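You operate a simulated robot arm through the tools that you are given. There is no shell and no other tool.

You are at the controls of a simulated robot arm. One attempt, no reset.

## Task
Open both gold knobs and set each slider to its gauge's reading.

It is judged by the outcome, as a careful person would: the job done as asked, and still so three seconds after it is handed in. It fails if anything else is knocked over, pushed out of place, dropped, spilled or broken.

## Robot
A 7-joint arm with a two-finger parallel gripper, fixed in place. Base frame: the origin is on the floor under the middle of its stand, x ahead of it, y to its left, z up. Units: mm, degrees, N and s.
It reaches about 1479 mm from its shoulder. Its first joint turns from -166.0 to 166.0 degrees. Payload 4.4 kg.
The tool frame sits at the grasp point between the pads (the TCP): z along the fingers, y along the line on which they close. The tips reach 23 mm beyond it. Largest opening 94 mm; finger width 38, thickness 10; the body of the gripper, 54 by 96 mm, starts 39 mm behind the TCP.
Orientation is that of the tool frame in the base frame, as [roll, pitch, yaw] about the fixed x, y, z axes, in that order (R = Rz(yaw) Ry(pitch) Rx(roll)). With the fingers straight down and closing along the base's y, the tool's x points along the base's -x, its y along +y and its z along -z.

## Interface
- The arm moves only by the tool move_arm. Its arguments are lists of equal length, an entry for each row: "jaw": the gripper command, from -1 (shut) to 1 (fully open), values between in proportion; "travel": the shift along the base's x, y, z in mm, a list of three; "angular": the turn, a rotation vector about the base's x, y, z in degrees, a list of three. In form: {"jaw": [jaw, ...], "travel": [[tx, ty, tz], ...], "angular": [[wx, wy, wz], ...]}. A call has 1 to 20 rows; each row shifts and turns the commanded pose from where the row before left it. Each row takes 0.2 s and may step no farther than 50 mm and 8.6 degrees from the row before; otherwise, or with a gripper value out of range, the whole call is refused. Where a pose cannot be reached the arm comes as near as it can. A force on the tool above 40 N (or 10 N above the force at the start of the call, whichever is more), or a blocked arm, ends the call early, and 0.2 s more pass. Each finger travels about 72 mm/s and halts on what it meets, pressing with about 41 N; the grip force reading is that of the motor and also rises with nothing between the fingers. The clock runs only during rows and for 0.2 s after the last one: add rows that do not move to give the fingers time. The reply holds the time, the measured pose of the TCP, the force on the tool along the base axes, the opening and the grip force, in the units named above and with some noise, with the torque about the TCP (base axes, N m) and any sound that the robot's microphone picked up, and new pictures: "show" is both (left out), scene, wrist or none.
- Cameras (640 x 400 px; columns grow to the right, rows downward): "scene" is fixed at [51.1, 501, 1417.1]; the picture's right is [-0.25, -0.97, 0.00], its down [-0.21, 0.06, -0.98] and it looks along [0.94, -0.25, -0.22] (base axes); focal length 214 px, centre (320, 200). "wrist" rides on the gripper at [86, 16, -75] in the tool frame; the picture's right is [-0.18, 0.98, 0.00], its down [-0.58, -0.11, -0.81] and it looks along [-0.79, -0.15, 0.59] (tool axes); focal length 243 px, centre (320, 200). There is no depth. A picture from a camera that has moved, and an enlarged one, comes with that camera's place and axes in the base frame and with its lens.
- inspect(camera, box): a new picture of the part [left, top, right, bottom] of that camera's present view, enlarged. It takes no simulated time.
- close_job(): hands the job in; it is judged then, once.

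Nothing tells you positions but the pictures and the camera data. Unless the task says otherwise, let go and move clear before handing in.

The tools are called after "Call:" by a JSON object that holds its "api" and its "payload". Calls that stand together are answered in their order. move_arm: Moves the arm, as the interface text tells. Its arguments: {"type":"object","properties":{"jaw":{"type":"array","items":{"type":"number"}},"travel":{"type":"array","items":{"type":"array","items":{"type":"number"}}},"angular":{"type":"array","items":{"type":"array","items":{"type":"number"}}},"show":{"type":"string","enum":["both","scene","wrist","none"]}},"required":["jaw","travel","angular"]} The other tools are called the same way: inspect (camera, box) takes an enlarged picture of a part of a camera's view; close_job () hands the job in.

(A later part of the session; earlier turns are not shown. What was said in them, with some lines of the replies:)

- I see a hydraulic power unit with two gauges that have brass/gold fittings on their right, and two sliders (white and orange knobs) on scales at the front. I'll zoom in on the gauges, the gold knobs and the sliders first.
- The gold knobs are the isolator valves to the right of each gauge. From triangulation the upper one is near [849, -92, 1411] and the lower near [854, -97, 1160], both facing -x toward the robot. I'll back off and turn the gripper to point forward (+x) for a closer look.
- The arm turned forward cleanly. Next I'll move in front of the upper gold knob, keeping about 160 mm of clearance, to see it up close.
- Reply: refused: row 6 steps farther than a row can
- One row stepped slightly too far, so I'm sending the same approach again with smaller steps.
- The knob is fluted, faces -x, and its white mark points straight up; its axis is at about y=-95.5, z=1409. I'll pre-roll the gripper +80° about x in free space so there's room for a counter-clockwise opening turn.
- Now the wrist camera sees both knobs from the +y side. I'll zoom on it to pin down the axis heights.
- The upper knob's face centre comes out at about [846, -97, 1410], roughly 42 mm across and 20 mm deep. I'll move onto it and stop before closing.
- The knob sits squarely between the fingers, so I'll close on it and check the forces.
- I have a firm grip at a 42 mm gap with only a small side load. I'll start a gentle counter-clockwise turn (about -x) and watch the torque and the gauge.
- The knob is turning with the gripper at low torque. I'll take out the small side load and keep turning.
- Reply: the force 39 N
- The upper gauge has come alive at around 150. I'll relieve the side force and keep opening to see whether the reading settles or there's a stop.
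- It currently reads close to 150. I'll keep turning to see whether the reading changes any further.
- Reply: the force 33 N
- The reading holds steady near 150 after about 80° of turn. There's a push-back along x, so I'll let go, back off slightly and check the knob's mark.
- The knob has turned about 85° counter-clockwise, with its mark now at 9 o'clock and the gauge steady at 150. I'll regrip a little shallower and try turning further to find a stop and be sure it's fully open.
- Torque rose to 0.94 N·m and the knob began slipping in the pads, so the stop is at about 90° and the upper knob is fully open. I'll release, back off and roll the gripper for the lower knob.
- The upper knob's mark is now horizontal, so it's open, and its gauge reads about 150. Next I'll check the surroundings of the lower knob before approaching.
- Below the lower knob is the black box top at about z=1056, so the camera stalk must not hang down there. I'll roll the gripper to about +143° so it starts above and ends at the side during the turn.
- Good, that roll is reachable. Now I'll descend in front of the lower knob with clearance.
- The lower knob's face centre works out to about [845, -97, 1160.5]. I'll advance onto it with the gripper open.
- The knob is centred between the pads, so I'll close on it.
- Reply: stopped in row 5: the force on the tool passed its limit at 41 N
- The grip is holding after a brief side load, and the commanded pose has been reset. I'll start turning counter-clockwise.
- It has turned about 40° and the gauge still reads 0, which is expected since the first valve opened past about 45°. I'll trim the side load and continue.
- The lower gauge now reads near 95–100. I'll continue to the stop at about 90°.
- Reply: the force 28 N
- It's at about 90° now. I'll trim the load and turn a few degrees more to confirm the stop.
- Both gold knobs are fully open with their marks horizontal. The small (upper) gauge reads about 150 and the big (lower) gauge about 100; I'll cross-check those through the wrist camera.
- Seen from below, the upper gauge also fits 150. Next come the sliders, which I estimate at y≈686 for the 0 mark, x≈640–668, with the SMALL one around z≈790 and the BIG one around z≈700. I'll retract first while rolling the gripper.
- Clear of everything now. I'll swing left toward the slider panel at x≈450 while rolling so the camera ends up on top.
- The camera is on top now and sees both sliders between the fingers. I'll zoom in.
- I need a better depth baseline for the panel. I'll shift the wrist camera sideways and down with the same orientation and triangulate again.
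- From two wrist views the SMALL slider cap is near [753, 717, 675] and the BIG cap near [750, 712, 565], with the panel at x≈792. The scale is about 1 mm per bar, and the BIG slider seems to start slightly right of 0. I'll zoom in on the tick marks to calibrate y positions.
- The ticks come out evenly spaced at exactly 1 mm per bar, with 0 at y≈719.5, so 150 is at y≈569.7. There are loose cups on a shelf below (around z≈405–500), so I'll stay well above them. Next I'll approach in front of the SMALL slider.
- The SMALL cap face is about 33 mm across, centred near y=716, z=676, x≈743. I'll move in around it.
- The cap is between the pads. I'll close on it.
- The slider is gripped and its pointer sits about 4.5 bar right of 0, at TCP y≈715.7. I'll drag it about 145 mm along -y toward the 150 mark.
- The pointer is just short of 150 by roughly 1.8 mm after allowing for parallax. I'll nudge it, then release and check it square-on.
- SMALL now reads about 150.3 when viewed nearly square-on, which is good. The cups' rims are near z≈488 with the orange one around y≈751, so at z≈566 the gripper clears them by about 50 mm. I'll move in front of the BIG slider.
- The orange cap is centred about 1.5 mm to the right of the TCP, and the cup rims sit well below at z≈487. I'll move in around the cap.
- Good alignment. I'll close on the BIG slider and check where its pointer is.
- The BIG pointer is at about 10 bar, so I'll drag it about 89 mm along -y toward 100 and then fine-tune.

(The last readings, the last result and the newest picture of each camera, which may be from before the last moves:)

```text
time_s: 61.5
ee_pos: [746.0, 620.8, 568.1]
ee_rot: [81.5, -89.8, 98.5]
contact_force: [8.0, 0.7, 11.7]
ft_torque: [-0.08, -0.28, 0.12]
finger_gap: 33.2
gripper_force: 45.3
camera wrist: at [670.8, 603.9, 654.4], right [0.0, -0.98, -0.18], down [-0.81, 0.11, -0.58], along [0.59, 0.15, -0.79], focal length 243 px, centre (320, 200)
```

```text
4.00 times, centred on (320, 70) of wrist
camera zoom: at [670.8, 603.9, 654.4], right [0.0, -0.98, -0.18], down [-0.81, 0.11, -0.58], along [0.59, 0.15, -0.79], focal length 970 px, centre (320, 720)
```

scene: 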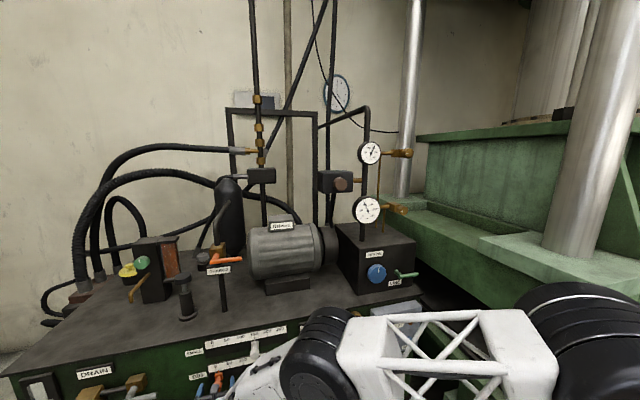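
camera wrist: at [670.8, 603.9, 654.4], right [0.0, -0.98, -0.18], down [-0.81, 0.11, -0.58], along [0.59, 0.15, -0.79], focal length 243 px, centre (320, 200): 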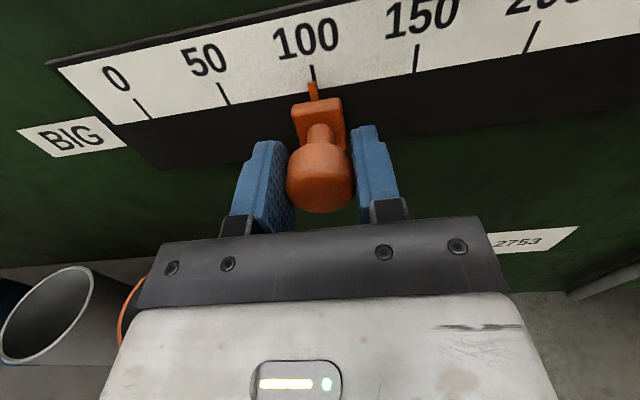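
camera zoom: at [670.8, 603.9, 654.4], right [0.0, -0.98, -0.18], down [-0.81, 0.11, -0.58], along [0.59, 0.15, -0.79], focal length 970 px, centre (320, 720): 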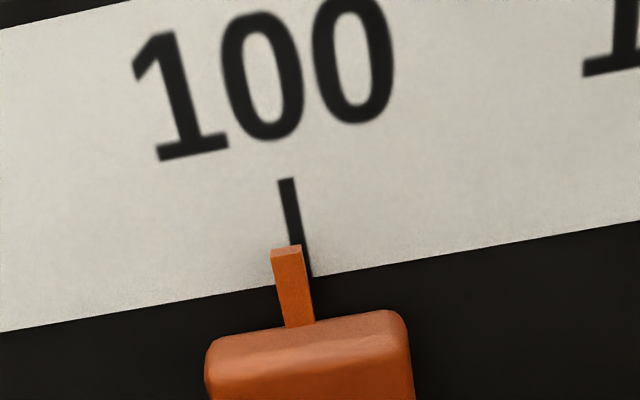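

The pointer is about 1.4 mm short of 100. I'll nudge it, release, and view it square-on.

Call:
{"api": "move_arm", "payload": {"jaw": [-1, -1, -1, 0.2, 0.2, 0.2, 0.2, 0.2, 0.2], "travel": [[0, -1.4, 0], [0, 0, 0], [0, 0, 0], [0, 0, 0], [0, 0, 0], [-20, 0, 0], [-30, 10, 0], [-30, 8, 0], [0, 0, 0]], "angular": [[0, 0, 0], [0, 0, 0], [0, 0, 0], [0, 0, 0], [0, 0, 0], [0, 0, 0], [0, 0, 0], [0, 0, 0], [0, 0, 0]], "show": "wrist"}}

Call:
{"api": "inspect", "payload": {"camera": "wrist", "box": [270, 0, 370, 62]}}

```text
time_s: 63.5
ee_pos: [664.8, 639.6, 567.7]
ee_rot: [102.5, -89.8, 77.7]
contact_force: [0.0, 0.7, -0.6]
ft_torque: [0.01, -0.02, -0.03]
finger_gap: 56.7
gripper_force: 0.1
camera wrist: at [590.1, 621.5, 653.5], right [0.0, -0.98, -0.18], down [-0.81, 0.11, -0.58], along [0.59, 0.15, -0.79], focal length 243 px, centre (320, 200)
```

wrist: 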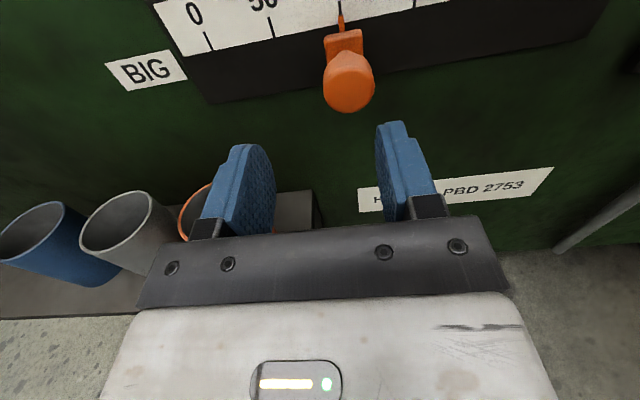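

```text
6.40 times, centred on (320, 31) of wrist
camera zoom: at [590.1, 621.5, 653.5], right [0.0, -0.98, -0.18], down [-0.81, 0.11, -0.58], along [0.59, 0.15, -0.79], focal length 1553 px, centre (320, 1282)
```

zoom: 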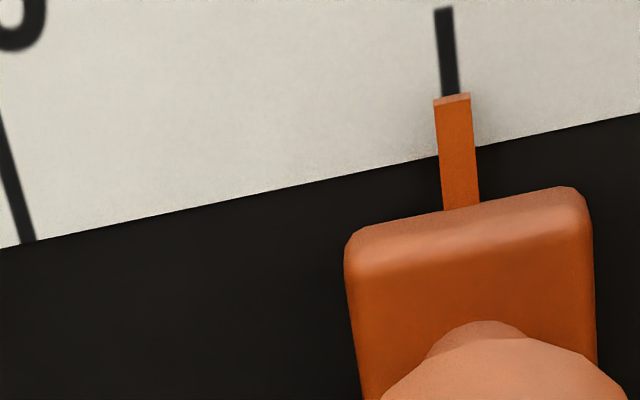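

BIG's pointer sits right on 100. Before handing in, I'll retract from the panel and re-read both gauges at higher zoom.

Call:
{"api": "move_arm", "payload": {"jaw": [0.6, 1, 1, 1, 1, 1, 1, 1, 1], "travel": [[-45, 0, 0], [-45, 0, 0], [-45, 0, 10], [-30, -20, 35], [0, -30, 38], [0, -30, 38], [0, -30, 38], [0, -30, 38], [0, 0, 0]], "angular": [[0, 0, 0], [0, 0, 0], [0, 0, 0], [0, 0, 0], [0, 0, 0], [0, 0, 0], [0, 0, 0], [0, 0, 0], [0, 0, 0]]}}

Call:
{"api": "inspect", "payload": {"camera": "scene", "box": [352, 195, 384, 225]}}

Call:
{"api": "inspect", "payload": {"camera": "scene", "box": [355, 139, 387, 169]}}

Call:
{"api": "inspect", "payload": {"camera": "wrist", "box": [200, 60, 440, 210]}}

```text
refused: row 4 steps farther than a row can; nothing moved
```

```text
13.33 times, centred on (368, 210) of scene
camera zoom: at [51.1, 501.0, 1417.1], right [-0.25, -0.97, 0.0], down [-0.21, 0.06, -0.98], along [0.94, -0.25, -0.22], focal length 2860 px, centre (-320, 67)
```

zoom: 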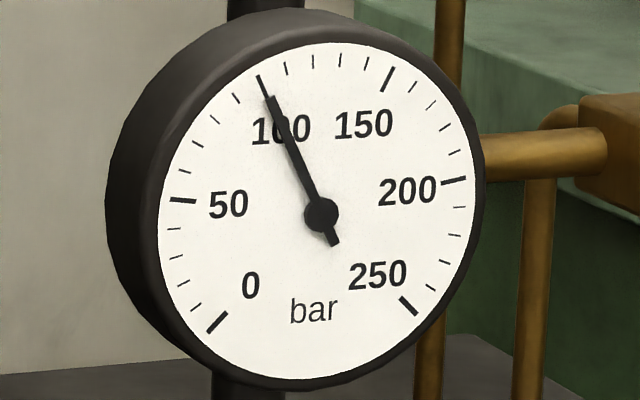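

```text
13.33 times, centred on (371, 154) of scene
camera zoom: at [51.1, 501.0, 1417.1], right [-0.25, -0.97, 0.0], down [-0.21, 0.06, -0.98], along [0.94, -0.25, -0.22], focal length 2860 px, centre (-360, 813)
```

zoom: 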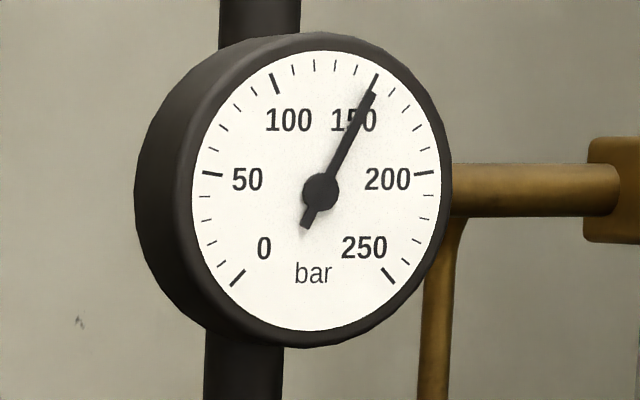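

```text
2.67 times, centred on (320, 135) of wrist
camera zoom: at [590.1, 621.5, 653.5], right [0.0, -0.98, -0.18], down [-0.81, 0.11, -0.58], along [0.59, 0.15, -0.79], focal length 647 px, centre (320, 373)
```

zoom: 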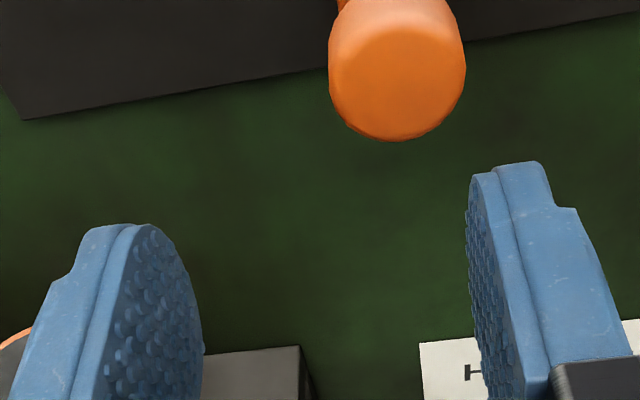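

Readings confirmed: the small gauge is at 150 and the big gauge at 100. One retract row stepped too far, so I'll back away with smaller steps and take a final look.

Call:
{"api": "move_arm", "payload": {"jaw": [0.6, 1, 1, 1, 1, 1, 1, 1, 1, 1], "travel": [[-45, 0, 0], [-45, 0, 0], [-45, 0, 10], [-30, 0, 35], [0, 0, 45], [0, 0, 45], [0, 0, 45], [0, 0, 45], [0, 0, 45], [0, 0, 0]], "angular": [[0, 0, 0], [0, 0, 0], [0, 0, 0], [0, 0, 0], [0, 0, 0], [0, 0, 0], [0, 0, 0], [0, 0, 0], [0, 0, 0], [0, 0, 0]]}}

Call:
{"api": "inspect", "payload": {"camera": "wrist", "box": [220, 80, 420, 205]}}

Call:
{"api": "inspect", "payload": {"camera": "scene", "box": [340, 130, 440, 230]}}

Call:
{"api": "inspect", "payload": {"camera": "scene", "box": [170, 310, 314, 400]}}

```text
time_s: 65.7
ee_pos: [502.3, 640.1, 837.1]
ee_rot: [96.0, -89.8, 84.2]
contact_force: [-0.1, 0.6, -0.7]
ft_torque: [0.0, -0.01, 0.0]
finger_gap: 93.9
gripper_force: 0.0
camera wrist: at [426.2, 621.9, 925.1], right [0.0, -0.98, -0.18], down [-0.81, 0.11, -0.58], along [0.59, 0.15, -0.79], focal length 243 px, centre (320, 200)
```

scene: 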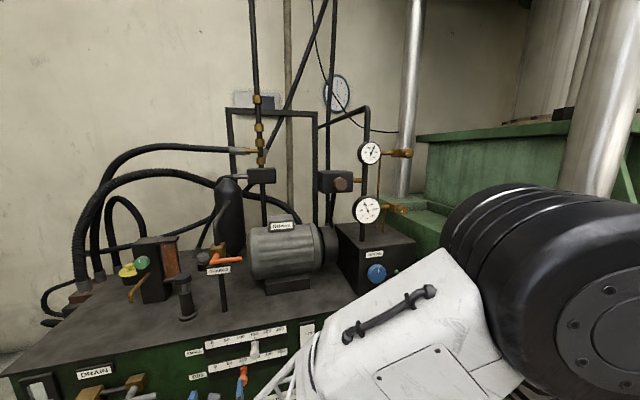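
wrist: 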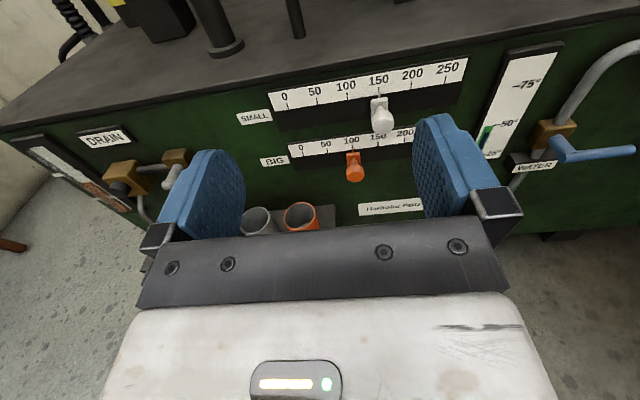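

```text
3.20 times, centred on (320, 142) of wrist
camera zoom: at [426.2, 621.9, 925.1], right [0.0, -0.98, -0.18], down [-0.81, 0.11, -0.58], along [0.59, 0.15, -0.79], focal length 776 px, centre (320, 384)
```

zoom: 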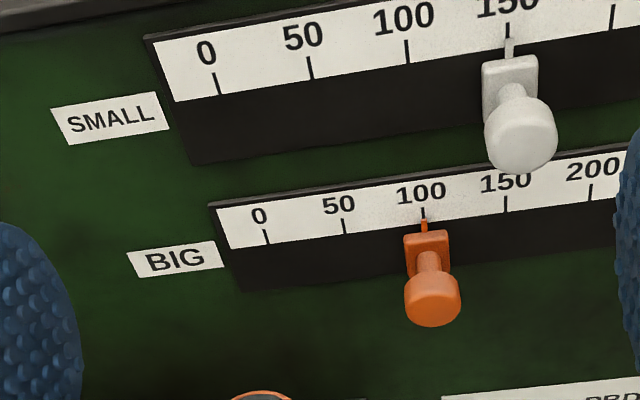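

```text
4.00 times, centred on (390, 180) of scene
camera zoom: at [51.1, 501.0, 1417.1], right [-0.25, -0.97, 0.0], down [-0.21, 0.06, -0.98], along [0.94, -0.25, -0.22], focal length 858 px, centre (40, 280)
```

zoom: 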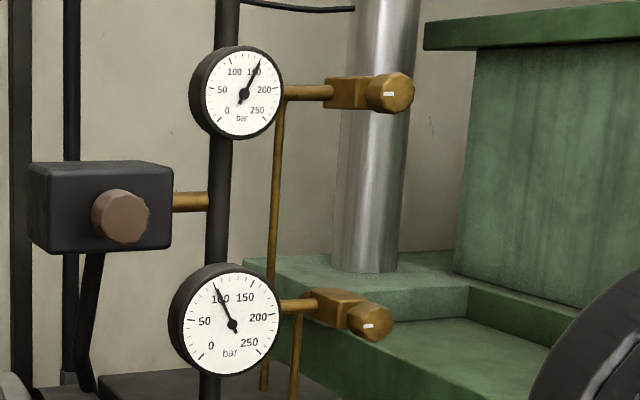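

```text
4.44 times, centred on (242, 355) of scene
camera zoom: at [51.1, 501.0, 1417.1], right [-0.25, -0.97, 0.0], down [-0.21, 0.06, -0.98], along [0.94, -0.25, -0.22], focal length 953 px, centre (667, -489)
```

zoom: 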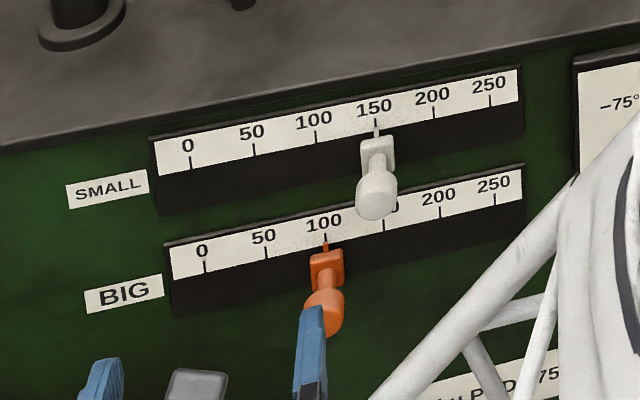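

Both gold knobs are open at their quarter-turn stops, and the gauges hold steady at 150 (small) and 100 (big). The SMALL slider is at 150 and the BIG slider at 100, the cups and everything else are undisturbed, and the arm is clear, so I'm handing in the job.

Call:
{"api": "close_job", "payload": {}}

```text
The job is handed in.
```

Both gold knobs are open and each slider is set to its gauge. I handed the job in; no verdict has come back yet.

| Gauge | Knob | Gauge reading | Slider setting |
|---|---|---|---|
| Small (upper) | Open, turned about 90° to its stop | 150 bar | SMALL at about 150 |
| Big (lower) | Open, turned about 90° to its stop | 100 bar | BIG at about 100 |

I read the gauges and the slider pointers from the camera pictures, so each figure is good to about 1 bar. The readings stayed steady after the knobs reached their stops. The arm let go and backed clear before I handed in. In the last pictures the cups on the shelf below the sliders were still standing and nothing else looked moved.
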